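You operate a simulated robot arm through the tools that you are given. There is no shell and no other tool. Be economical: measure what you need, move in short steps, check, and stop when the job is done.

Carry out the task below with a simulated robot arm. There is one attempt and no reset: what you move stays moved.

TASK
Swap the sensor for the spare and set the gap to 4 mm.
Fine: the spare is on the sensor stand, the old one goes there; sensor screw tight again.

Only the result counts: the job must be done as asked and must still hold three seconds after the hand-in. Knocking over, shifting, dropping, spilling or breaking anything else fails it.

THE ROBOT
A 6-joint arm with a two-finger parallel gripper, fixed in place. Base frame: the origin is at the foot of the arm, x ahead of it, y to its left, z up; the work surface is at about z = 848. Lengths are in mm, angles in degrees, forces in N, time in s.
With the tool pointing down near the work surface it reaches from about 260 to 680 mm from the base axis. Its first joint turns from -66.0 to 66.0 degrees. Payload 2.9 kg.
The tool frame sits at the grasp point between the pads (the TCP): z along the fingers, y along the line on which they close. The tips reach 30 mm beyond it. The gripper opens to 110 mm. The fingers are 20 mm wide and 10 mm thick; the gripper's body (48 by 112 mm) begins 55 mm behind the TCP.
Orientation is told as [roll, pitch, yaw] about the base's x, y, z axes, in that order, counted from this pose: with the fingers straight down and closing along the base's y, the tool's x points along the base's -x, its y along +y and its z along -z.

THE INTERFACE
- The arm moves only by the tool arm_command. Its argument "targets" is one flat list of numbers, 7 for each row, row after row: the turn, a rotation vector about the tool's x, y, z in degrees, then the shift along the tool's x, y, z in mm, then the opening, from 0 (shut) to 1 (fully open). In form: [wx, wy, wz, dx, dy, dz, jaw, wx, wy, wz, dx, dy, dz, jaw, ...]. A call has 1 to 8 rows; each row is the pose to reach, as a shift and turn from the pose commanded when the call began, along the tool's axes at that moment. Rows are played at 5 a second. More than 50 mm and 8.6 degrees between two rows, or a gripper value outside its range, and nothing of the call is played. Where a pose cannot be reached the arm comes as near as it can. A force on the tool above 70 N (or 10 N above the force at the start of the call, whichever is more), or a blocked arm, ends the call early, and 0.2 s more pass. Each finger travels about 108 mm/s and halts on what it meets, pressing with about 40 N; the grip force reading is that of the motor and also rises with nothing between the fingers. The clock runs only during rows and for 0.2 s after the last one: add rows that repeat a pose to give the fingers time. It gives the time, the measured TCP pose, the force on the tool (base axes), the opening and the grip force at its end, in the units of the frame above (readings bear some noise).
- Cameras (640 x 400 px; columns grow to the right, rows downward): "scene" is fixed at [64.1, 426.6, 1394.3]; the picture's right is [-0.78, -0.62, 0.00], its down [-0.33, 0.41, -0.85] and it looks along [0.53, -0.67, -0.52] (base axes); focal length 315 px, centre (320, 200). "wrist" rides on the gripper at [-36, 0, -57] in the tool frame; the picture's right is [0.00, -1.00, 0.00], its down [0.97, 0.00, -0.24] and it looks along [0.24, 0.00, 0.97] (tool axes); focal length 218 px, centre (320, 200). There is no depth. A picture from a camera that has moved, and an enlarged one, comes with that camera's place and axes in the base frame and with its lens. The place of the scene camera against the robot may be out by one fixed shift of up to 18 mm in any direction.
- grab_frame(camera): a new picture of that camera. It takes no simulated time.
- close_up(camera, box): a new picture of the part [left, top, right, bottom] of that camera's present view, enlarged. It takes no simulated time.
- sign_off(): hands the job in; it is judged then, once.

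Work in short steps. Places have to be worked out from the pictures, the camera data and where the tool is seen: move nearer, look again, correct. Check each grasp and each placing, and mend what went wrong. You have 120 turns and 84 pictures in all, those below and enlarged ones among them. Open the gripper and draw the arm clear of the work before you hand the job in, unless the task says otherwise; then end with one line.

The tools are called after ">>>" as name(argument=value, ...) on one line, values as JSON. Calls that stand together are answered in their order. arm_command: Moves the arm, as the interface text tells. Its arguments: {"type":"object","properties":{"targets":{"type":"array","items":{"type":"number"}}},"required":["targets"]} The other tools are called the same way: grab_frame (camera) takes a picture; close_up (camera, box) takes an enlarged picture of a part of a camera's view; sign_off () hands the job in.

At the start:

```text
t: 0.0
ee_pos: [424.6, -28.6, 1169.3]
orientation: [0.0, 0.0, 0.0]
contact_force: [0.1, 0.4, -0.6]
grip_width: 110.0
grasp_force: 0.0
```

scene: 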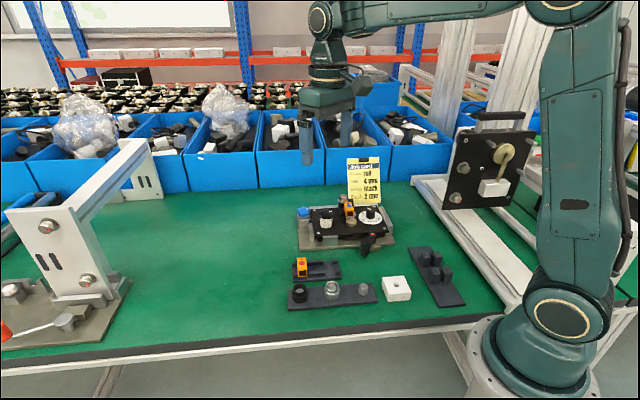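
wrist: 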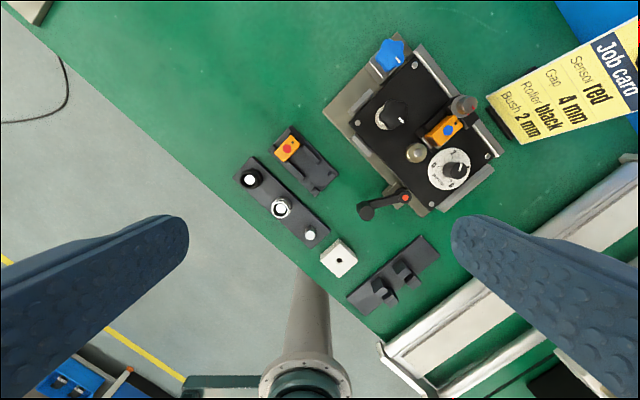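

I'll look closely at the fixture and the stand first.

>>> close_up(camera="wrist", box=[320, 20, 520, 220])

>>> close_up(camera="scene", box=[280, 150, 480, 320])

>>> close_up(camera="wrist", box=[220, 110, 440, 320])

```text
2.00 times, centred on (420, 120) of wrist
camera zoom: at [460.6, -27.9, 1228.0], right [0.0, -1.0, 0.0], down [-0.97, 0.0, 0.24], along [-0.24, 0.0, -0.97], focal length 436 px, centre (120, 360)
```

zoom: 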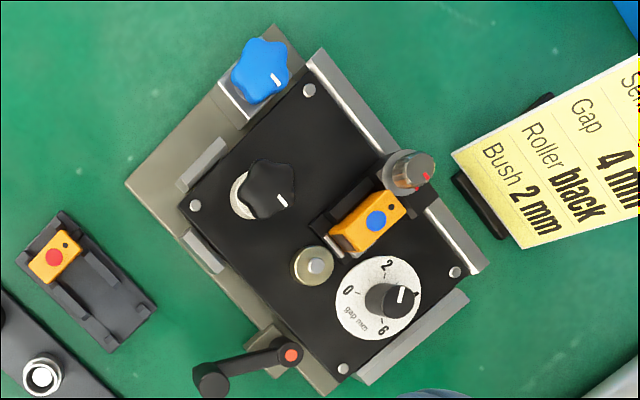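

```text
2.35 times, centred on (380, 235) of scene
camera zoom: at [64.1, 426.6, 1394.3], right [-0.78, -0.62, 0.0], down [-0.33, 0.41, -0.85], along [0.53, -0.67, -0.52], focal length 740 px, centre (179, 118)
```

zoom: 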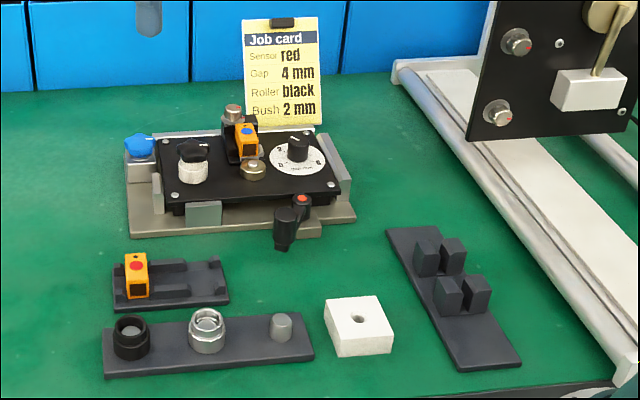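

```text
1.90 times, centred on (330, 215) of wrist
camera zoom: at [460.6, -27.9, 1228.0], right [0.0, -1.0, 0.0], down [-0.97, 0.0, 0.24], along [-0.24, 0.0, -0.97], focal length 416 px, centre (301, 171)
```

zoom: 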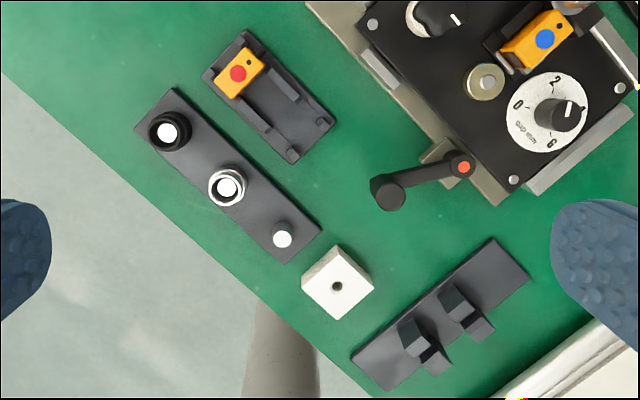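

The red spare is on the stand at the left, and the blue sensor is mounted on the fixture near (483,-211). I'll move above the fixture for a closer look.

>>> arm_command(targets=[0, 0, 0, -15, -36, 22, 1, 0, 0, 0, -30, -72, 44, 1, 0, 0, 0, -45, -108, 66, 1, 0, 0, 0, -60, -144, 88, 1, 0, 0, 0, -72, -182, 110, 1, 0, 0, 0, -72, -182, 110, 1])

>>> grab_frame(camera="wrist")

```text
t: 1.4
ee_pos: [496.0, -211.8, 1060.1]
orientation: [0.0, -0.1, -0.1]
contact_force: [-1.4, 0.4, 0.9]
grip_width: 110.0
grasp_force: 0.1
```

```text
78 pictures are left
camera wrist: at [532.2, -210.3, 1118.2], right [0.0, -1.0, 0.0], down [-0.97, 0.0, 0.24], along [-0.24, 0.0, -0.97], focal length 218 px, centre (320, 200)
```

wrist: 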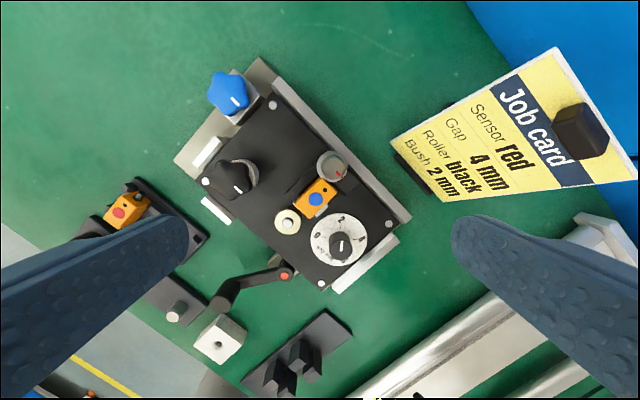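

>>> close_up(camera="wrist", box=[270, 140, 390, 260])

>>> close_up(camera="wrist", box=[180, 50, 420, 300])

>>> close_up(camera="scene", box=[290, 190, 410, 260])

>>> close_up(camera="scene", box=[280, 240, 400, 310])

```text
3.33 times, centred on (330, 200) of wrist
camera zoom: at [532.2, -210.3, 1118.2], right [0.0, -1.0, 0.0], down [-0.97, 0.0, 0.24], along [-0.24, 0.0, -0.97], focal length 728 px, centre (287, 200)
```

zoom: 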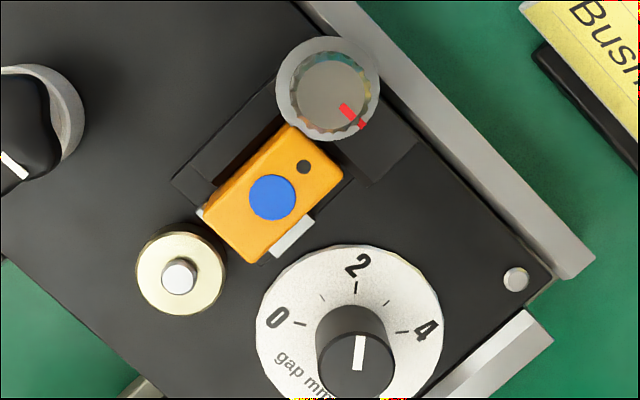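

```text
1.60 times, centred on (300, 175) of wrist
camera zoom: at [532.2, -210.3, 1118.2], right [0.0, -1.0, 0.0], down [-0.97, 0.0, 0.24], along [-0.24, 0.0, -0.97], focal length 349 px, centre (352, 240)
```

zoom: 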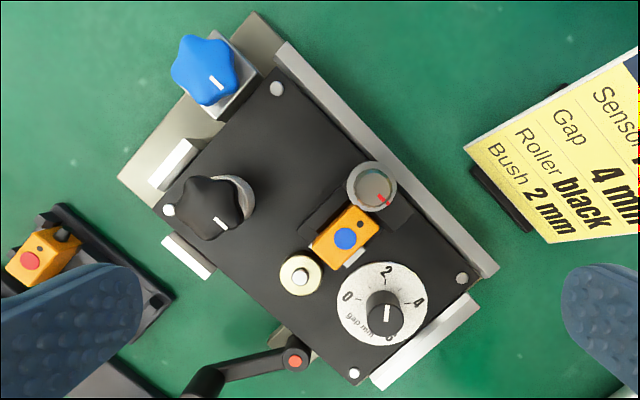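

```text
5.33 times, centred on (350, 225) of scene
camera zoom: at [64.1, 426.6, 1394.3], right [-0.78, -0.62, 0.0], down [-0.33, 0.41, -0.85], along [0.53, -0.67, -0.52], focal length 1678 px, centre (160, 67)
```

zoom: 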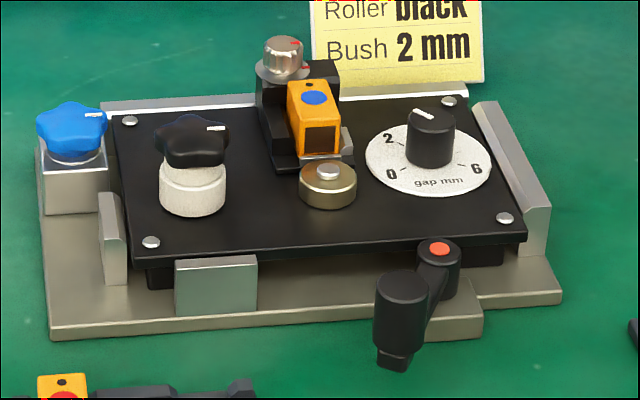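

```text
5.33 times, centred on (340, 275) of scene
camera zoom: at [64.1, 426.6, 1394.3], right [-0.78, -0.62, 0.0], down [-0.33, 0.41, -0.85], along [0.53, -0.67, -0.52], focal length 1678 px, centre (213, -200)
```

zoom: 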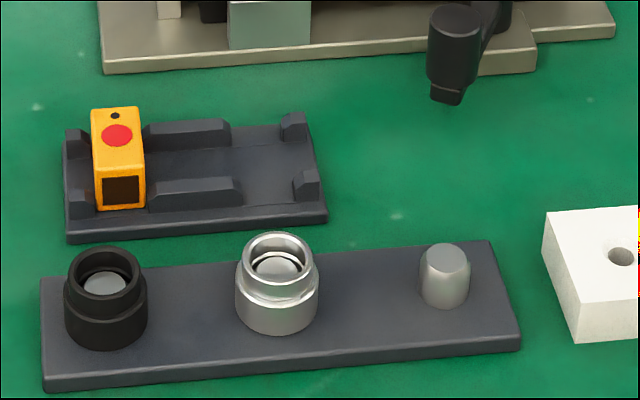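

The sensor screw looks to be the silver knob with the red mark, and the dial is near 2. The fixture is turned about 45°, so I'll yaw to match and go lower over the sensor.

>>> arm_command(targets=[0, 0, 8, 1, 0, 10, 1, 0, 0, 16, 2, -1, 20, 1, 0, 0, 24, 3, -1, 30, 1, 0, 0, 32, 4, -2, 40, 1, 0, 0, 40, 5, -2, 50, 1, 0, 0, 45, 6, -2, 60, 1, 0, 0, 45, 6, -2, 60, 1])

>>> grab_frame(camera="wrist")

>>> close_up(camera="wrist", box=[240, 110, 400, 290])

```text
t: 3.0
ee_pos: [489.9, -211.7, 1001.3]
orientation: [-0.1, 0.0, -45.0]
contact_force: [0.4, -0.6, 0.4]
grip_width: 110.1
grasp_force: 0.2
```

```text
73 pictures are left
camera wrist: at [515.1, -237.5, 1058.5], right [-0.71, -0.71, 0.0], down [-0.69, 0.69, 0.24], along [-0.17, 0.17, -0.97], focal length 218 px, centre (320, 200)
```

wrist: 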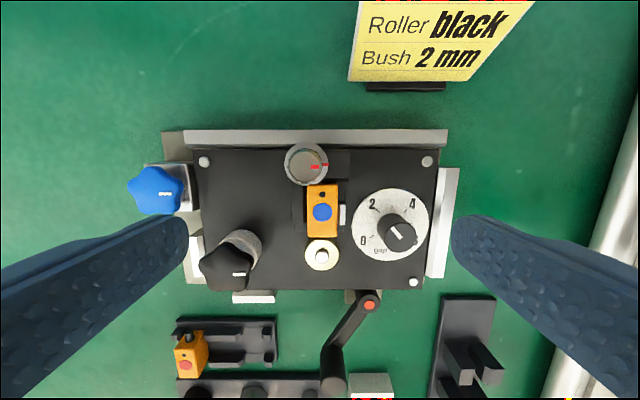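

```text
2.22 times, centred on (320, 200) of wrist
camera zoom: at [515.1, -237.5, 1058.5], right [-0.71, -0.71, 0.0], down [-0.69, 0.69, 0.24], along [-0.17, 0.17, -0.97], focal length 485 px, centre (320, 200)
```

zoom: 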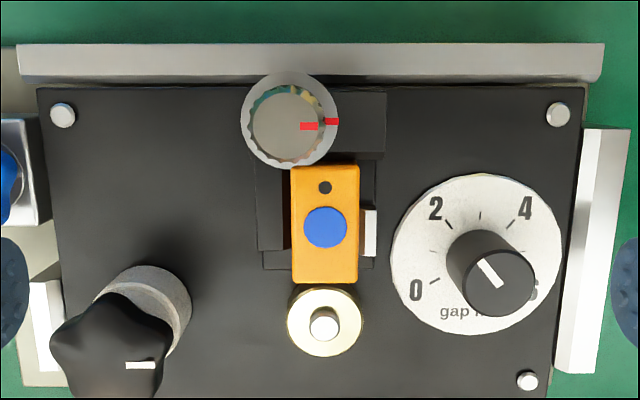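

The fixture lines up with yaw −45°. The screw's red mark is aligned with the flange mark, which I take as tight. The dial is at 2, and each millimetre is about 40°. I'll hover above the screw knob and check alignment.

>>> arm_command(targets=[0, 0, 0, -13, 5, 10, 0.7, 0, 0, 0, -25, 9.6, 20, 0.5, 0, 0, 0, -25, 9.6, 31, 0.4, 0, 0, 0, -25, 9.6, 31, 0.4])

>>> grab_frame(camera="wrist")

>>> close_up(camera="scene", box=[300, 160, 400, 250])

```text
t: 4.0
ee_pos: [515.3, -221.5, 969.5]
orientation: [-0.1, 0.0, -45.1]
contact_force: [0.5, 0.2, 0.6]
grip_width: 44.1
grasp_force: 0.1
```

```text
71 pictures are left
camera wrist: at [540.6, -246.8, 1028.0], right [-0.71, -0.71, 0.0], down [-0.69, 0.69, 0.24], along [-0.17, 0.17, -0.97], focal length 218 px, centre (320, 200)
```

wrist: 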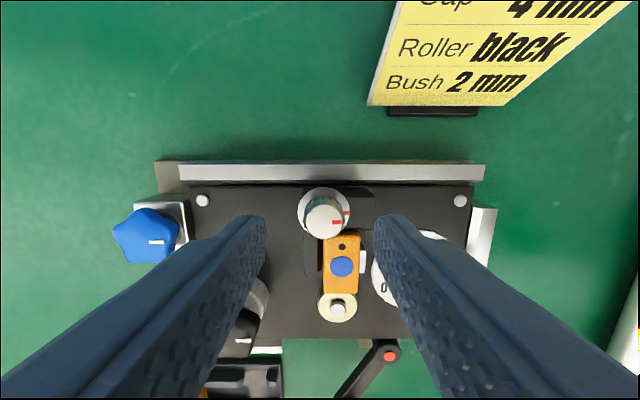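

```text
4.44 times, centred on (350, 205) of scene
camera zoom: at [64.1, 426.6, 1394.3], right [-0.78, -0.62, 0.0], down [-0.33, 0.41, -0.85], along [0.53, -0.67, -0.52], focal length 1398 px, centre (187, 178)
```

zoom: 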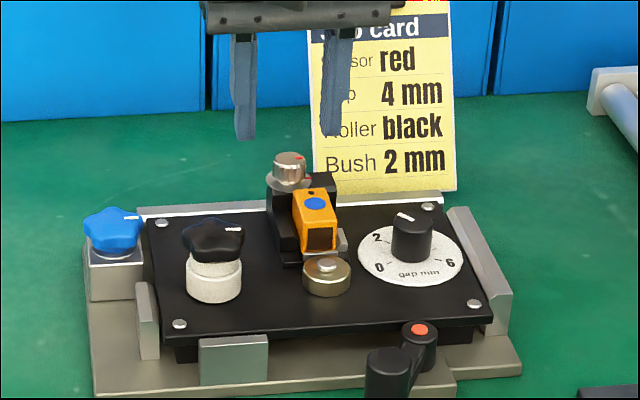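

The knob top is at about z≈921 and 2.6 mm off to the side. I'll correct that, descend to TCP 937 and close on it.

>>> arm_command(targets=[0, 0, 0, 0, -2.6, 12, 0.4, 0, 0, 0, 0, -2.6, 24, 0.4, 0, 0, 0, 0, -2.6, 32.5, 0.4, 0, 0, 0, 0, -2.6, 32.5, 0.3, 0, 0, 0, 0, -2.6, 32.5, 0.2, 0, 0, 0, 0, -2.6, 32.5, 0.1, 0, 0, 0, 0, -2.6, 32.5, 0.1])

>>> grab_frame(camera="wrist")

>>> close_up(camera="scene", box=[320, 180, 380, 230])

```text
t: 5.6
ee_pos: [512.8, -223.4, 938.2]
orientation: [0.2, -0.1, -44.8]
contact_force: [12.9, 11.8, -0.2]
grip_width: 20.8
grasp_force: 39.7
```

```text
69 pictures are left
camera wrist: at [539.0, -248.1, 995.3], right [-0.7, -0.71, 0.0], down [-0.69, 0.68, 0.24], along [-0.17, 0.17, -0.97], focal length 218 px, centre (320, 200)
```

wrist: 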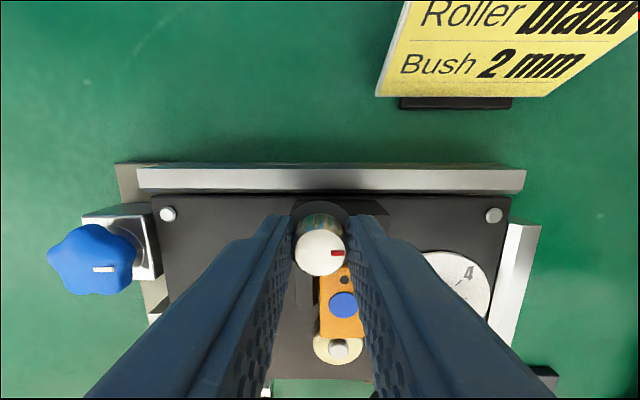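

```text
8.00 times, centred on (350, 205) of scene
camera zoom: at [64.5, 426.9, 1394.2], right [-0.78, -0.62, 0.0], down [-0.33, 0.41, -0.85], along [0.53, -0.67, -0.52], focal length 2517 px, centre (80, 160)
```

zoom: 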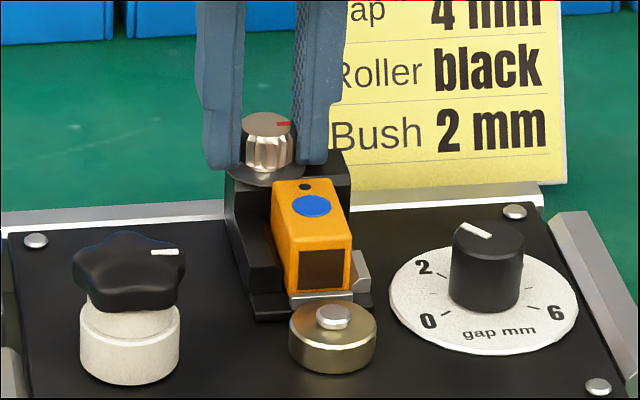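

I've got the knob (20.8 mm), but there's about 17 N of side load along tool +y. I'll shift 1.2 mm that way to relieve it before turning.

>>> arm_command(targets=[0, 0, 0, 0, 1.2, 0, 0.1, 0, 0, 0, 0, 1.2, 0, 0.1])

```text
t: 6.2
ee_pos: [513.7, -223.7, 936.6]
orientation: [0.0, -0.1, -45.1]
contact_force: [9.1, 11.0, -0.5]
grip_width: 20.9
grasp_force: 40.4
```

>>> arm_command(targets=[0, 0, 0, 0, 1.5, 0, 0.1, 0, 0, 0, 0, 1.5, 0, 0.1])

```text
t: 6.8
ee_pos: [513.8, -224.4, 937.7]
orientation: [0.0, 0.1, -45.2]
contact_force: [-2.7, 3.0, 2.3]
grip_width: 21.0
grasp_force: 40.2
```

The load is down to about 4 N. Next I turn counter-clockwise by 64°.

>>> arm_command(targets=[0, 0, -8, 0, 0, 0, 0.1, 0, 0, -16, 0, 0, 0, 0.1, 0, 0, -24, 0, 0, 0, 0.1, 0, 0, -32, 0, 0, 0, 0.1, 0, 0, -40, 0, 0, 0, 0.1, 0, 0, -48, 0, 0, 0, 0.1, 0, 0, -56, 0, 0, 0, 0.1, 0, 0, -64, 0, 0, 0, 0.1])

>>> close_up(camera="scene", box=[320, 180, 380, 230])

```text
t: 8.6
ee_pos: [514.7, -221.6, 938.2]
orientation: [0.0, -0.2, 19.5]
contact_force: [-1.9, 12.8, 14.1]
grip_width: 20.7
grasp_force: 40.3
```

```text
8.00 times, centred on (350, 205) of scene
camera zoom: at [63.8, 427.0, 1394.2], right [-0.78, -0.62, 0.0], down [-0.33, 0.41, -0.85], along [0.53, -0.67, -0.52], focal length 2517 px, centre (80, 160)
```

zoom: 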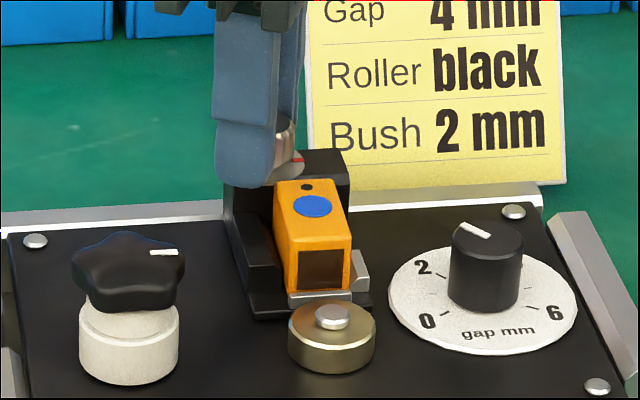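

>>> close_up(camera="wrist", box=[260, 190, 400, 330])

```text
2.86 times, centred on (330, 260) of wrist
camera zoom: at [549.9, -209.5, 995.6], right [0.33, -0.94, 0.0], down [-0.92, -0.32, 0.24], along [-0.22, -0.08, -0.97], focal length 624 px, centre (291, 29)
```

zoom: 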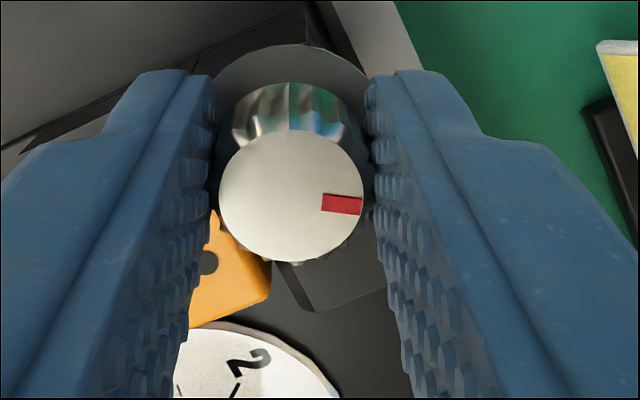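

The mark turned with the gripper, so the knob is turning. I'll carry on counter-clockwise to about 120° in total.

>>> arm_command(targets=[0, 0, -8, 0, 0, 0, 0.1, 0, 0, -16, 0, 0, 0, 0.1, 0, 0, -24, 0, 0, 0, 0.1, 0, 0, -32, 0, 0, 0, 0.1, 0, 0, -40, 0, 0, 0, 0.1, 0, 0, -48, 0, 0, 0, 0.1, 0, 0, -56, 0, 0, 0, 0.1, 0, 0, -56, 0, 0, 0, 0.1])

>>> grab_frame(camera="wrist")

>>> close_up(camera="scene", box=[320, 180, 380, 230])

```text
t: 10.4
ee_pos: [515.3, -221.7, 938.3]
orientation: [-0.1, -0.1, 75.3]
contact_force: [-4.3, 26.4, 33.5]
grip_width: 20.7
grasp_force: 40.3
```

```text
65 pictures are left
camera wrist: at [524.0, -185.9, 996.7], right [0.97, -0.25, 0.0], down [-0.25, -0.94, 0.24], along [-0.06, -0.23, -0.97], focal length 218 px, centre (320, 200)
```

wrist: 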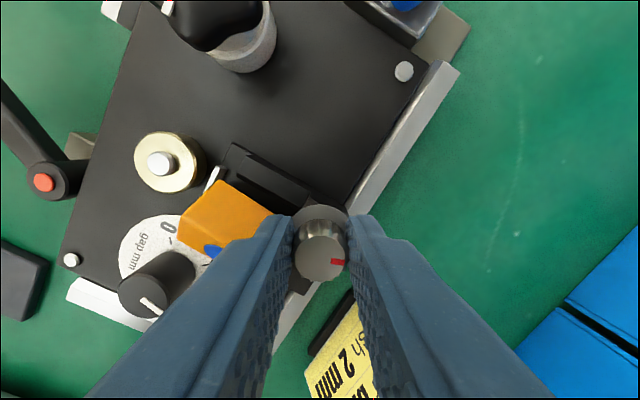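

```text
8.00 times, centred on (350, 205) of scene
camera zoom: at [63.5, 427.5, 1394.1], right [-0.78, -0.62, 0.0], down [-0.33, 0.41, -0.85], along [0.53, -0.67, -0.52], focal length 2517 px, centre (80, 160)
```

zoom: 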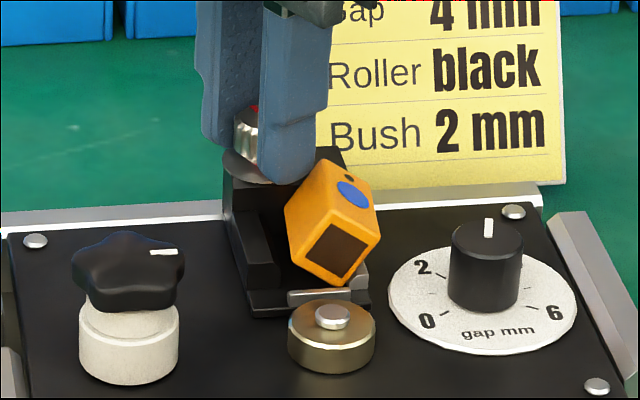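

The screw is loose now, but the finger pushed against the sensor, and the sensor is tilted. The dial pointer moved too. I'll back off 12°, open only slightly, rise, and then reassess.

>>> arm_command(targets=[0, 0, 6, 0, 0, 0, 0.1, 0, 0, 12, 0, 0, 0, 0.1, 0, 0, 12, 0, 0, 0, 0.1])

>>> close_up(camera="scene", box=[320, 180, 380, 230])

```text
t: 11.2
ee_pos: [515.3, -222.1, 938.3]
orientation: [-0.1, -0.1, 63.0]
contact_force: [-1.2, 22.6, 25.4]
grip_width: 20.7
grasp_force: 40.2
```

```text
8.00 times, centred on (350, 205) of scene
camera zoom: at [63.6, 427.4, 1394.1], right [-0.78, -0.62, 0.0], down [-0.33, 0.41, -0.85], along [0.53, -0.67, -0.52], focal length 2517 px, centre (80, 160)
```

zoom: 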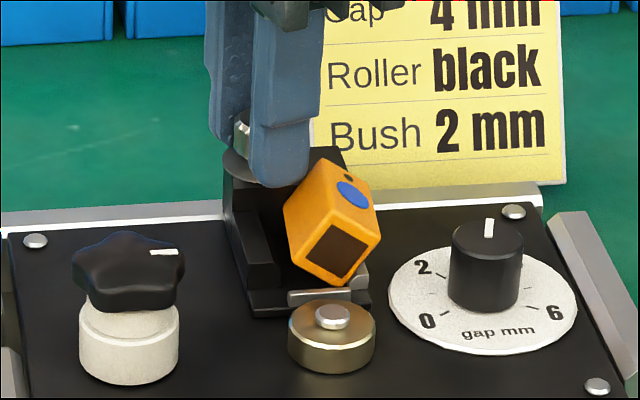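

The sensor stays put, leaning. I'll open slightly and rise straight up.

>>> arm_command(targets=[0, 0, 0, 0, 0, 0, 0.22, 0, 0, 0, 0, 0, 0, 0.24, 0, 0, 0, 0, 0, -10, 0.24, 0, 0, 0, 0, 0, -25, 0.24, 0, 0, 0, 0, 0, -50, 0.24, 0, 0, 0, 0, 0, -50, 0.24])

>>> close_up(camera="scene", box=[320, 180, 380, 230])

>>> grab_frame(camera="wrist")

```text
t: 12.6
ee_pos: [514.1, -222.7, 987.3]
orientation: [0.1, 0.1, 62.9]
contact_force: [0.6, -0.1, -0.9]
grip_width: 26.4
grasp_force: 0.1
```

```text
8.00 times, centred on (350, 205) of scene
camera zoom: at [64.1, 426.6, 1394.3], right [-0.78, -0.62, 0.0], down [-0.33, 0.41, -0.85], along [0.53, -0.67, -0.52], focal length 2517 px, centre (80, 160)
```

zoom: 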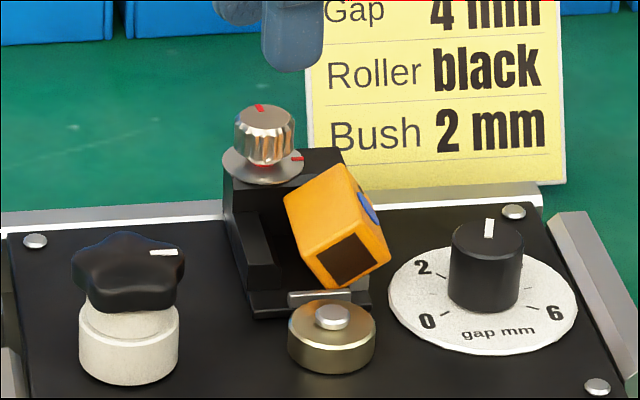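

```text
61 pictures are left
camera wrist: at [530.9, -190.3, 1044.6], right [0.89, -0.45, 0.0], down [-0.44, -0.86, 0.24], along [-0.11, -0.21, -0.97], focal length 218 px, centre (320, 200)
```

wrist: 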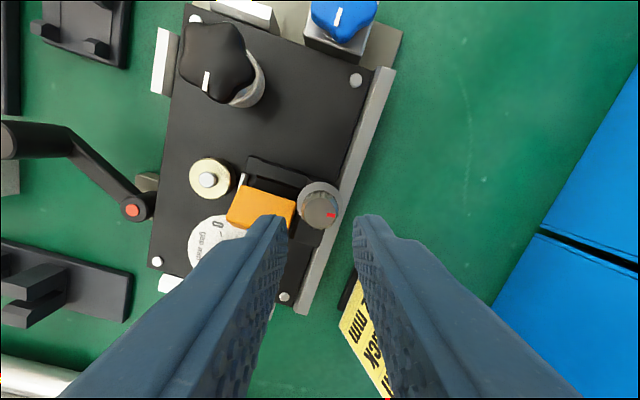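

The arm is clear. The sensor leans to the right, probably against the dial knob. I'll rise a bit, return to yaw −45°, and look straight down on it.

>>> arm_command(targets=[0, 0, 8, 0, 0, -10, 0.3, 0, 0, 16, 0, 0, -15, 0.4, 0, 0, 24, 0, 0, -20, 0.5, 0, 0, 32, 0, 0, -20, 0.6, 0, 0, 40, 0, 0, -20, 0.7, 0, 0, 48, 0, 0, -20, 0.8, 0, 0, 56, 0, 0, -20, 0.8, 0, 0, 64, 0, 0, -20, 0.8])

>>> arm_command(targets=[0, 0, 8, 0, 0, 0, 0.8, 0, 0, 16, 0, 0, 0, 0.8, 0, 0, 24, 0, 0, 0, 0.8, 0, 0, 32, 0, 0, 0, 0.8, 0, 0, 40, 0, 0, 0, 0.8, 0, 0, 44, 0, 0, 0, 0.8, 0, 0, 44, 0, 0, 0, 0.8])

>>> close_up(camera="wrist", box=[240, 150, 440, 330])

```text
t: 14.4
ee_pos: [515.2, -223.5, 1007.0]
orientation: [0.0, 0.0, -1.2]
contact_force: [0.4, 0.5, 0.3]
grip_width: 88.0
grasp_force: 0.0
```

```text
t: 16.0
ee_pos: [514.3, -223.0, 1007.1]
orientation: [-0.1, 0.1, -45.1]
contact_force: [-1.0, -0.9, 0.4]
grip_width: 87.7
grasp_force: 0.0
```

```text
2.22 times, centred on (340, 240) of wrist
camera zoom: at [540.6, -248.2, 1064.6], right [-0.71, -0.71, 0.0], down [-0.69, 0.69, 0.24], along [-0.17, 0.17, -0.97], focal length 485 px, centre (276, 111)
```

zoom: 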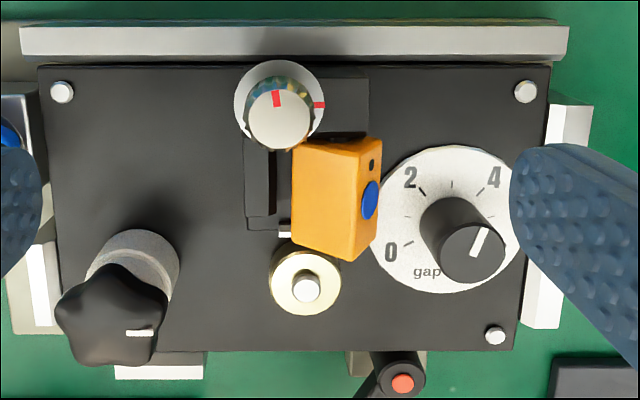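

The sensor has tipped about 68° onto its right side. Before choosing a grasp I need the bracket wall height and the exact pose, so I'll take tighter views.

>>> close_up(camera="scene", box=[335, 192, 375, 222])

>>> close_up(camera="wrist", box=[300, 180, 380, 250])

```text
13.33 times, centred on (355, 207) of scene
camera zoom: at [64.1, 426.6, 1394.3], right [-0.78, -0.62, 0.0], down [-0.33, 0.41, -0.85], along [0.53, -0.67, -0.52], focal length 4196 px, centre (-147, 107)
```

zoom: 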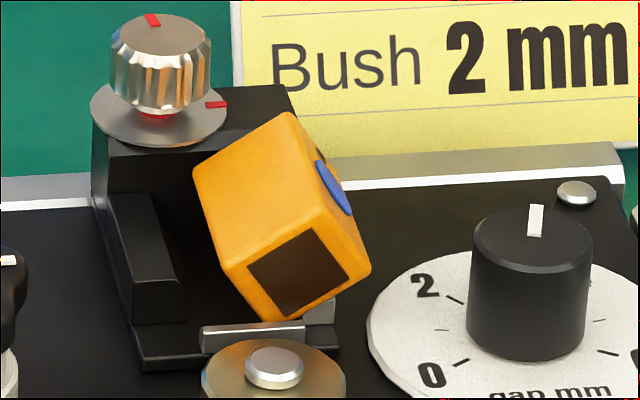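

```text
5.71 times, centred on (340, 215) of wrist
camera zoom: at [540.6, -248.2, 1064.6], right [-0.71, -0.71, 0.0], down [-0.69, 0.69, 0.24], along [-0.17, 0.17, -0.97], focal length 1247 px, centre (206, 114)
```

zoom: 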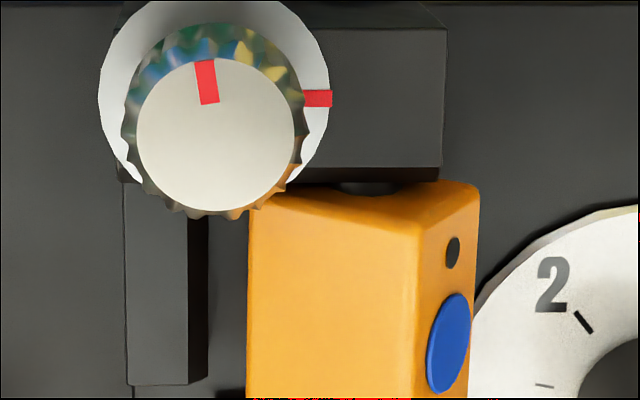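

The sensor leans about 57° to the right and its centre of mass is barely past the tipping edge. I'll put the right finger between it and the dial knob, then push gently left so it drops back upright into the channel. I'll position above first.

>>> arm_command(targets=[0, 0, 0, 18, -2, 15, 0.73, 0, 0, 0, 36, -4, 30, 0.73, 0, 0, 0, 36, -4, 45, 0.73, 0, 0, 0, 36, -4, 55, 0.73, 0, 0, 0, 36, -4, 55, 0.73])

>>> close_up(camera="scene", box=[310, 170, 400, 230])

>>> grab_frame(camera="wrist")

```text
t: 17.2
ee_pos: [486.9, -200.4, 950.7]
orientation: [0.0, 0.0, -45.0]
contact_force: [-0.1, 0.3, 0.3]
grip_width: 80.3
grasp_force: 0.0
```

```text
6.67 times, centred on (355, 200) of scene
camera zoom: at [64.1, 426.6, 1394.3], right [-0.78, -0.62, 0.0], down [-0.33, 0.41, -0.85], along [0.53, -0.67, -0.52], focal length 2098 px, centre (87, 200)
```

zoom: 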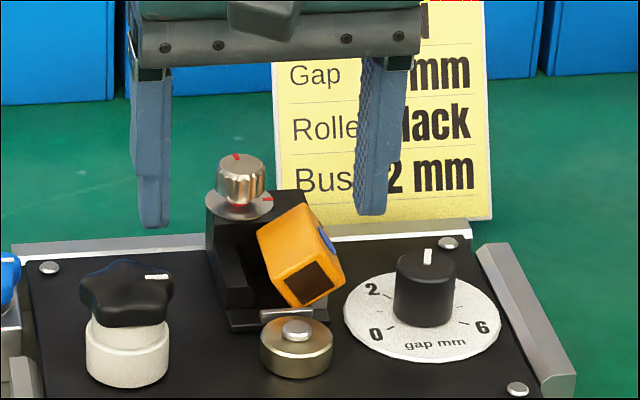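

```text
56 pictures are left
camera wrist: at [512.5, -225.4, 1008.7], right [-0.71, -0.71, 0.0], down [-0.69, 0.69, 0.24], along [-0.17, 0.17, -0.97], focal length 218 px, centre (320, 200)
```

wrist: 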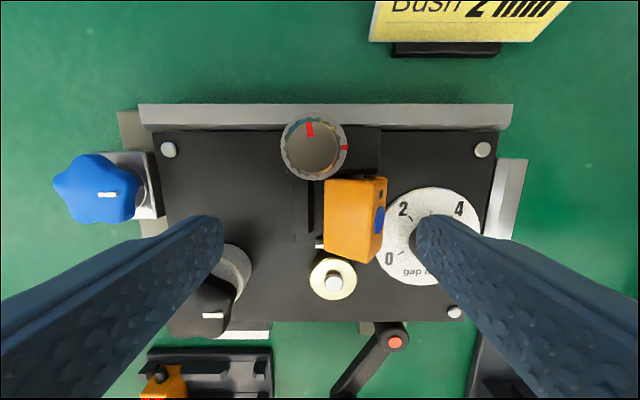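

The right finger lines up with the space between the sensor and the dial knob. I'll lower to tip z≈890.

>>> arm_command(targets=[0, 0, 0, 0, 0, 8, 0.73, 0, 0, 0, 0, 0, 16, 0.73, 0, 0, 0, 0, 0, 24, 0.73, 0, 0, 0, 0, 0, 30, 0.73, 0, 0, 0, 0, 0, 30, 0.73])

>>> close_up(camera="scene", box=[320, 180, 380, 230])

```text
t: 18.4
ee_pos: [487.1, -199.5, 921.8]
orientation: [0.0, 0.0, -45.0]
contact_force: [-0.1, -0.9, -0.2]
grip_width: 80.4
grasp_force: 0.0
```

```text
8.00 times, centred on (350, 205) of scene
camera zoom: at [64.1, 426.6, 1394.3], right [-0.78, -0.62, 0.0], down [-0.33, 0.41, -0.85], along [0.53, -0.67, -0.52], focal length 2517 px, centre (80, 160)
```

zoom: 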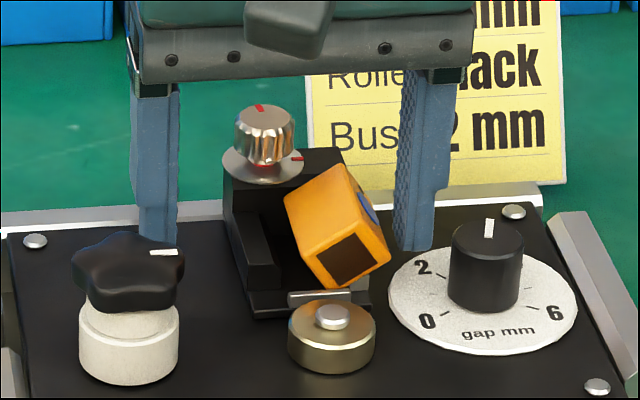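

It's clear all round. Next I push left gently, 2 mm per row.

>>> arm_command(targets=[0, 0, 0, 0, 2, 0, 0.73, 0, 0, 0, 0, 4, 0, 0.73, 0, 0, 0, 0, 6, 0, 0.73, 0, 0, 0, 0, 8, 0, 0.73, 0, 0, 0, 0, 10, 0, 0.73, 0, 0, 0, 0, 12, 0, 0.73])

>>> close_up(camera="scene", box=[320, 180, 380, 230])

```text
t: 19.8
ee_pos: [495.7, -193.3, 922.9]
orientation: [-0.1, -0.1, -44.9]
contact_force: [-0.1, -0.9, 0.9]
grip_width: 80.3
grasp_force: 0.5
```

```text
8.00 times, centred on (350, 205) of scene
camera zoom: at [64.1, 426.6, 1394.3], right [-0.78, -0.62, 0.0], down [-0.33, 0.41, -0.85], along [0.53, -0.67, -0.52], focal length 2517 px, centre (80, 160)
```

zoom: 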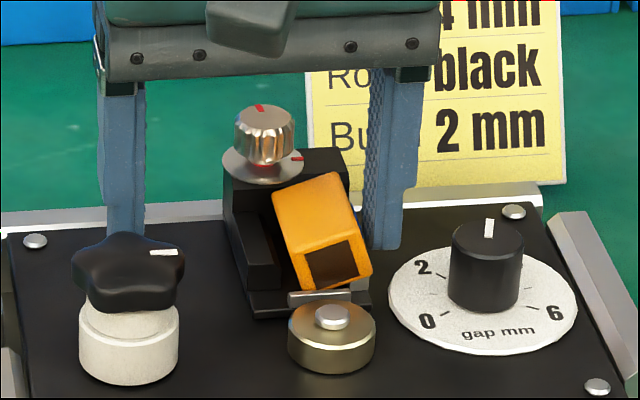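

Excellent: it is rotating upright, now about 20° off. I'll continue left.

>>> arm_command(targets=[0, 0, 0, 0, 2, 0, 0.73, 0, 0, 0, 0, 4, 0, 0.73, 0, 0, 0, 0, 6, 0, 0.73, 0, 0, 0, 0, 7, 0, 0.73, 0, 0, 0, 0, 7, 0, 0.73])

>>> close_up(camera="scene", box=[320, 180, 380, 230])

>>> grab_frame(camera="wrist")

```text
t: 21.0
ee_pos: [499.2, -187.2, 923.5]
orientation: [0.1, 0.0, -45.0]
contact_force: [-3.5, -3.1, -0.6]
grip_width: 82.5
grasp_force: 2.1
```

```text
8.00 times, centred on (350, 205) of scene
camera zoom: at [64.0, 426.5, 1394.4], right [-0.78, -0.62, 0.0], down [-0.33, 0.41, -0.85], along [0.53, -0.67, -0.52], focal length 2517 px, centre (80, 160)
```

zoom: 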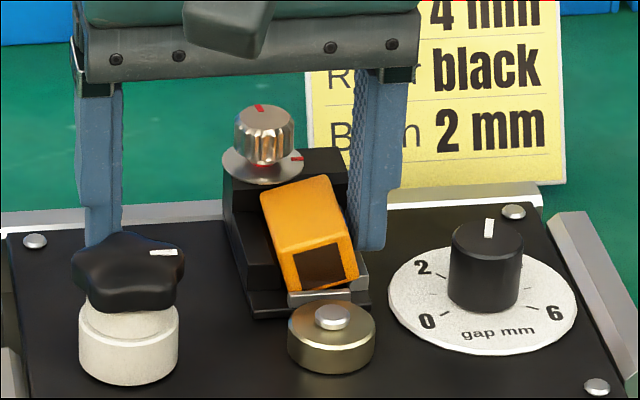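

```text
52 pictures are left
camera wrist: at [525.7, -212.4, 979.6], right [-0.71, -0.71, 0.0], down [-0.69, 0.69, 0.24], along [-0.17, 0.17, -0.97], focal length 218 px, centre (320, 200)
```

wrist: 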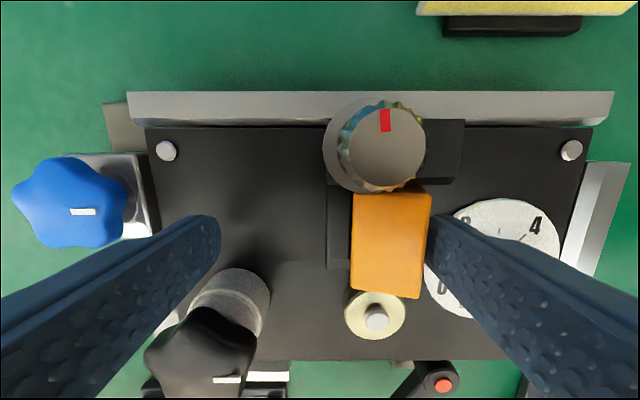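

The sensor slid as it went and now lies on its side in the channel, left face up and dot to the right. It can be gripped top to bottom like this. My plan is to grip it, carry it to clear table, and stand it upright with a regrasp. First I rise to tip z≈899, and keep the right finger beside the sensor while narrowing.

>>> arm_command(targets=[0, 0, 0, 0, -3, 0, 0.75, 0, 0, 0, 0, -3, -6, 0.75, 0, 0, 0, 0, -9, -6, 0.64, 0, 0, 0, 0, -16, -6, 0.51, 0, 0, 0, 0, -23, -6, 0.4, 0, 0, 0, 0, -27.5, -6, 0.34, 0, 0, 0, 0, -27.5, -6, 0.34])

>>> grab_frame(camera="wrist")

>>> close_up(camera="scene", box=[320, 180, 380, 230])

```text
t: 22.6
ee_pos: [479.1, -205.5, 928.3]
orientation: [0.0, 0.0, -45.0]
contact_force: [-0.5, 0.8, -0.1]
grip_width: 37.4
grasp_force: 0.1
```

```text
51 pictures are left
camera wrist: at [505.7, -230.7, 985.1], right [-0.71, -0.71, 0.0], down [-0.69, 0.69, 0.24], along [-0.17, 0.17, -0.97], focal length 218 px, centre (320, 200)
```

wrist: 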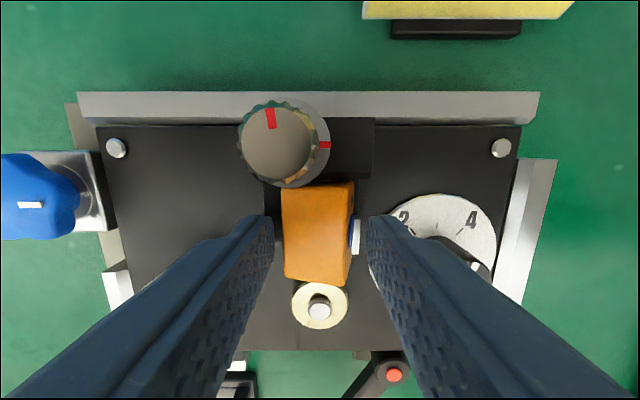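

```text
8.00 times, centred on (350, 205) of scene
camera zoom: at [64.1, 426.6, 1394.3], right [-0.78, -0.62, 0.0], down [-0.33, 0.41, -0.85], along [0.53, -0.67, -0.52], focal length 2517 px, centre (80, 160)
```

zoom: 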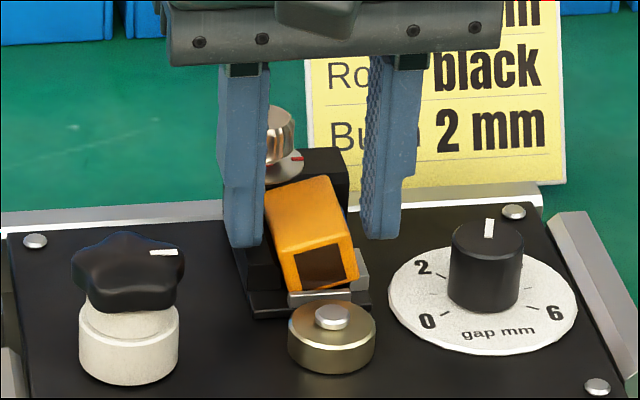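

Both fingers straddle the sensor. Next I close on it.

>>> arm_command(targets=[0, 0, 0, 0, 0, 0, 0.28, 0, 0, 0, 0, 0, 0, 0.22, 0, 0, 0, 0, 0, 0, 0.18, 0, 0, 0, 0, 0, 0, 0.15, 0, 0, 0, 0, 0, 0, 0.15])

>>> close_up(camera="scene", box=[320, 180, 380, 230])

```text
t: 23.8
ee_pos: [480.4, -206.2, 927.4]
orientation: [-0.1, -0.2, -45.0]
contact_force: [0.5, 0.4, 9.4]
grip_width: 26.2
grasp_force: 40.4
```

```text
8.00 times, centred on (350, 205) of scene
camera zoom: at [64.0, 426.7, 1394.3], right [-0.78, -0.62, 0.0], down [-0.33, 0.41, -0.85], along [0.53, -0.67, -0.52], focal length 2517 px, centre (80, 160)
```

zoom: 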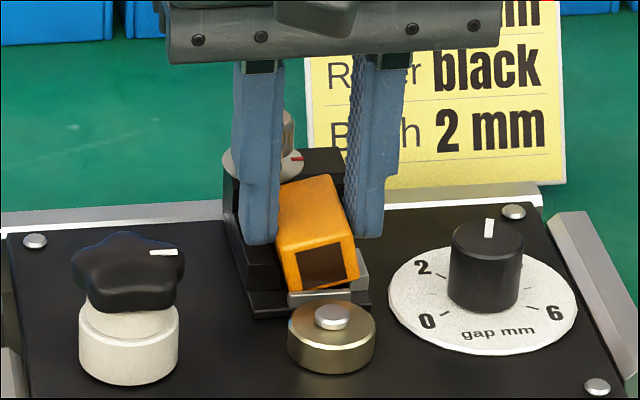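

Gripped at 26.2 mm. I'll lift slowly.

>>> arm_command(targets=[0, 0, 0, 0, 0, -3, 0.15, 0, 0, 0, 0, 0, -6, 0.15, 0, 0, 0, 0, 0, -12, 0.15, 0, 0, 0, 0, 0, -20, 0.15, 0, 0, 0, 0, 0, -35, 0.15, 0, 0, 0, 0, 0, -55, 0.15, 0, 0, 0, 0, 0, -55, 0.15])

>>> close_up(camera="scene", box=[310, 150, 400, 230])

>>> close_up(camera="wrist", box=[240, 110, 480, 290])

```text
t: 25.4
ee_pos: [481.1, -207.6, 982.5]
orientation: [-0.1, -0.1, -45.0]
contact_force: [0.4, 0.2, -0.5]
grip_width: 25.2
grasp_force: 39.8
```

```text
5.00 times, centred on (355, 190) of scene
camera zoom: at [64.1, 426.6, 1394.3], right [-0.78, -0.62, 0.0], down [-0.33, 0.41, -0.85], along [0.53, -0.67, -0.52], focal length 1573 px, centre (145, 250)
```

zoom: 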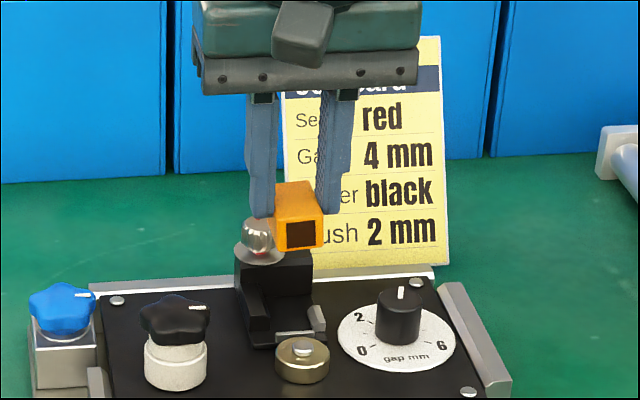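

```text
2.22 times, centred on (360, 200) of wrist
camera zoom: at [506.6, -231.9, 1040.2], right [-0.71, -0.71, 0.0], down [-0.69, 0.69, 0.24], along [-0.17, 0.17, -0.97], focal length 485 px, centre (231, 200)
```

zoom: 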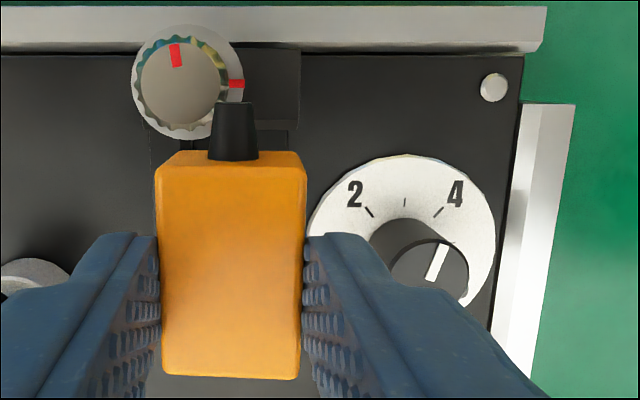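

It's lifted cleanly, lying on its side in the jaws; there is a cable nub at the rear. I'll carry it to clear table near (560,140), turning toward yaw +75°.

>>> arm_command(targets=[0, 0, -8, 11, 18, -20, 0.15, 0, 0, -16, 23, 36, -27.5, 0.15, 0, 0, -24, 34, 55, -27.5, 0.15, 0, 0, -32, 45, 73, -27.5, 0.15, 0, 0, -40, 57, 91, -27.5, 0.15, 0, 0, -48, 68, 110, -27.5, 0.15, 0, 0, -56, 80, 128, -27.5, 0.15, 0, 0, -64, 91, 146, -27.5, 0.15])

```text
t: 27.2
ee_pos: [519.7, -39.2, 1010.3]
orientation: [0.0, 0.0, 19.2]
contact_force: [-0.2, -0.3, -0.8]
grip_width: 24.8
grasp_force: 39.6
```

>>> arm_command(targets=[0, 0, -7, -12, 19.5, 0, 0.15, 0, 0, -14, -24, 39, 0, 0.15, 0, 0, -21, -36, 58.6, 0, 0.15, 0, 0, -28, -48, 78, 0, 0.15, 0, 0, -35, -60, 97.6, 0, 0.15, 0, 0, -42, -72, 117, 0, 0.15, 0, 0, -49, -84, 137, 0, 0.15, 0, 0, -56, -96, 156, 0, 0.15])

>>> grab_frame(camera="wrist")

>>> grab_frame(camera="scene")

```text
t: 29.0
ee_pos: [561.5, 139.4, 1011.9]
orientation: [0.0, 0.0, 75.1]
contact_force: [0.4, 0.4, -0.8]
grip_width: 24.7
grasp_force: 40.5
```

```text
46 pictures are left
camera wrist: at [569.7, 174.5, 1069.9], right [0.97, -0.26, 0.0], down [-0.25, -0.94, 0.24], along [-0.06, -0.23, -0.97], focal length 218 px, centre (320, 200)
```

wrist: 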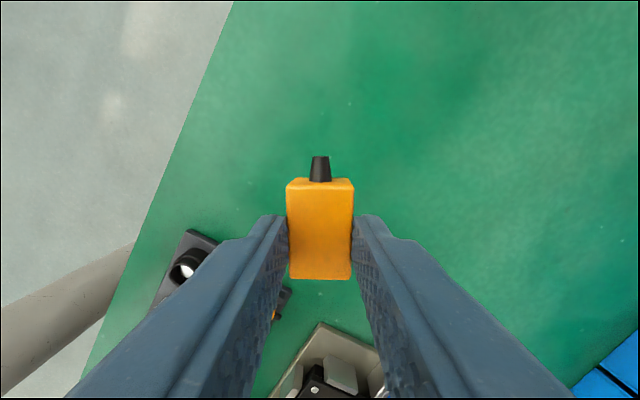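

```text
45 pictures are left
```

scene: 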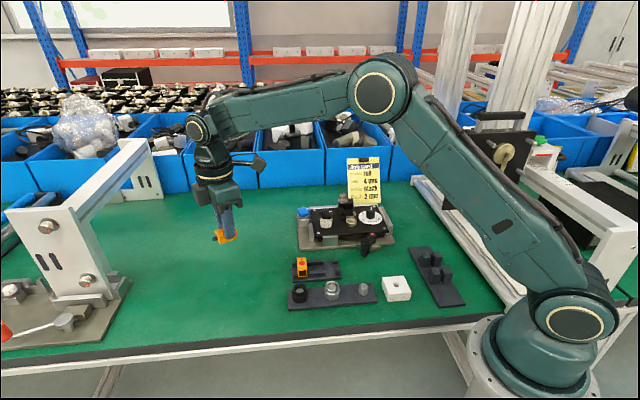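

The area is clear. I'll lower the sensor toward the table.

>>> arm_command(targets=[0, 0, 0, 0, 0, 35, 0.15, 0, 0, 0, 0, 0, 70, 0.15, 0, 0, 0, 0, 0, 100, 0.15, 0, 0, 0, 0, 0, 112, 0.15, 0, 0, 0, 0, 0, 116, 0.15, 0, 0, 0, 0, 0, 118, 0.15, 0, 0, 0, 0, 0, 118, 0.15])

>>> close_up(camera="scene", box=[180, 200, 270, 270])

```text
t: 30.6
ee_pos: [559.7, 139.8, 893.4]
orientation: [0.0, 0.0, 75.0]
contact_force: [-0.7, 0.6, 0.2]
grip_width: 24.7
grasp_force: 40.5
```

```text
5.71 times, centred on (225, 235) of scene
camera zoom: at [64.1, 426.6, 1394.3], right [-0.78, -0.62, 0.0], down [-0.33, 0.41, -0.85], along [0.53, -0.67, -0.52], focal length 1798 px, centre (863, 0)
```

zoom: 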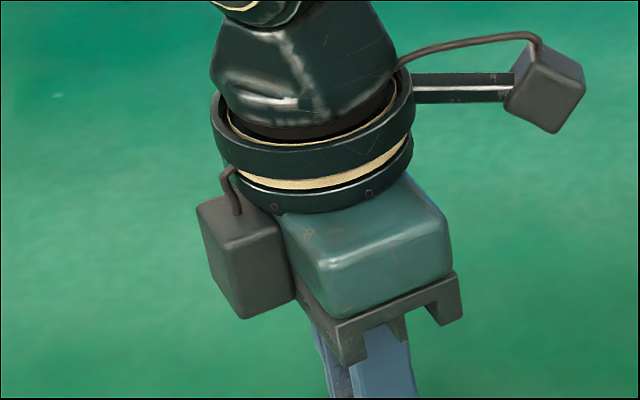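

There's a sensor bar on the tool's +x side, so I can't lay the tool nearly flat. Instead I'll grip the sensor's ends with the tool leaning one way and swing it to lean the other. First I set the sensor down gently.

>>> arm_command(targets=[0, 0, 0, 0, 0, 1, 0.15, 0, 0, 0, 0, 0, 2, 0.15, 0, 0, 0, 0, 0, 3, 0.15, 0, 0, 0, 0, 0, 3, 0.15])

```text
t: 31.6
ee_pos: [559.8, 140.3, 889.5]
orientation: [0.0, 0.0, 75.0]
contact_force: [-0.2, 0.4, -1.1]
grip_width: 24.6
grasp_force: 40.2
```

>>> arm_command(targets=[0, 0, 0, 0, 0, 1.5, 0.15, 0, 0, 0, 0, 0, 3, 0.15, 0, 0, 0, 0, 0, 3, 0.15])

```text
t: 32.4
ee_pos: [560.4, 139.6, 885.4]
orientation: [0.1, 0.0, 75.0]
contact_force: [-0.2, 0.4, 0.1]
grip_width: 24.7
grasp_force: 39.8
```

>>> arm_command(targets=[0, 0, 0, 0, 0, 1.5, 0.15, 0, 0, 0, 0, 0, 3, 0.15, 0, 0, 0, 0, 0, 4, 0.15, 0, 0, 0, 0, 0, 4, 0.15])

>>> close_up(camera="wrist", box=[240, 130, 400, 300])

```text
t: 33.4
ee_pos: [560.7, 139.4, 883.1]
orientation: [-0.3, -0.1, 74.8]
contact_force: [-3.8, -3.9, 18.3]
grip_width: 24.5
grasp_force: 40.4
```

```text
2.35 times, centred on (320, 215) of wrist
camera zoom: at [569.8, 175.1, 941.0], right [0.97, -0.26, 0.0], down [-0.25, -0.94, 0.24], along [-0.06, -0.23, -0.97], focal length 514 px, centre (320, 165)
```

zoom: 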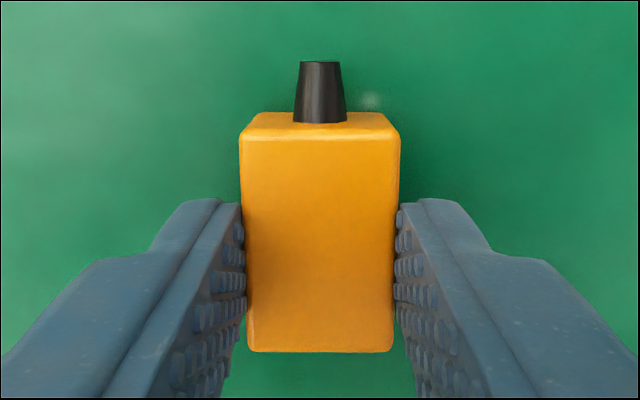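

There's firm contact at 18 N, and the sensor lies flat. I'll release, rise, and yaw to −15° for an end grip along its length.

>>> arm_command(targets=[0, 0, 0, 0, 0, -2, 0.3, 0, 0, 0, 0, 0, -2, 0.45, 0, 0, 0, 0, 0, -2, 0.5, 0, 0, 0, 0, 0, -35, 0.5, 0, 0, 0, 0, 0, -75, 0.6, 0, 0, 0, 0, 0, -75, 0.7])

>>> arm_command(targets=[0, 0, 8, 0, 0, 0, 0.75, 0, 0, 16, 0, 0, 0, 0.75, 0, 0, 24, 0, 0, 0, 0.75, 0, 0, 32, 0, 0, 0, 0.75, 0, 0, 40, 0, 0, 0, 0.75, 0, 0, 48, 0, 0, 0, 0.75, 0, 0, 56, 0, 0, 0, 0.75, 0, 0, 64, 0, 0, 0, 0.75])

>>> arm_command(targets=[0, 0, 8, 0, 0, 0, 0.75, 0, 0, 16, 0, 0, 0, 0.75, 0, 0, 24, 0, 0, 0, 0.75, 0, 0, 26, 0, 0, 0, 0.75, 0, 0, 26, 0, 0, 0, 0.75])

>>> grab_frame(camera="wrist")

```text
t: 34.8
ee_pos: [560.9, 139.4, 958.1]
orientation: [-0.1, 0.0, 75.1]
contact_force: [0.6, -0.1, 1.0]
grip_width: 77.4
grasp_force: 0.1
```

```text
t: 36.6
ee_pos: [558.9, 139.6, 958.4]
orientation: [0.0, 0.0, 10.9]
contact_force: [0.2, 0.4, -0.2]
grip_width: 82.5
grasp_force: 0.1
```

```text
t: 37.8
ee_pos: [559.5, 140.2, 957.2]
orientation: [0.0, 0.0, -15.1]
contact_force: [0.1, 0.7, -0.3]
grip_width: 82.5
grasp_force: 0.0
```

```text
42 pictures are left
camera wrist: at [593.7, 131.4, 1015.1], right [-0.26, -0.97, 0.0], down [-0.94, 0.25, 0.24], along [-0.23, 0.06, -0.97], focal length 218 px, centre (320, 200)
```

wrist: 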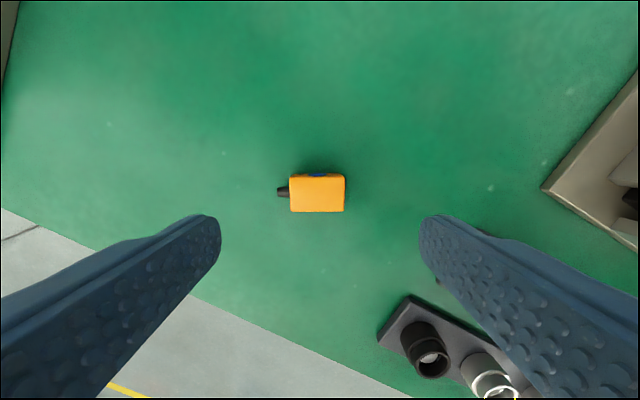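

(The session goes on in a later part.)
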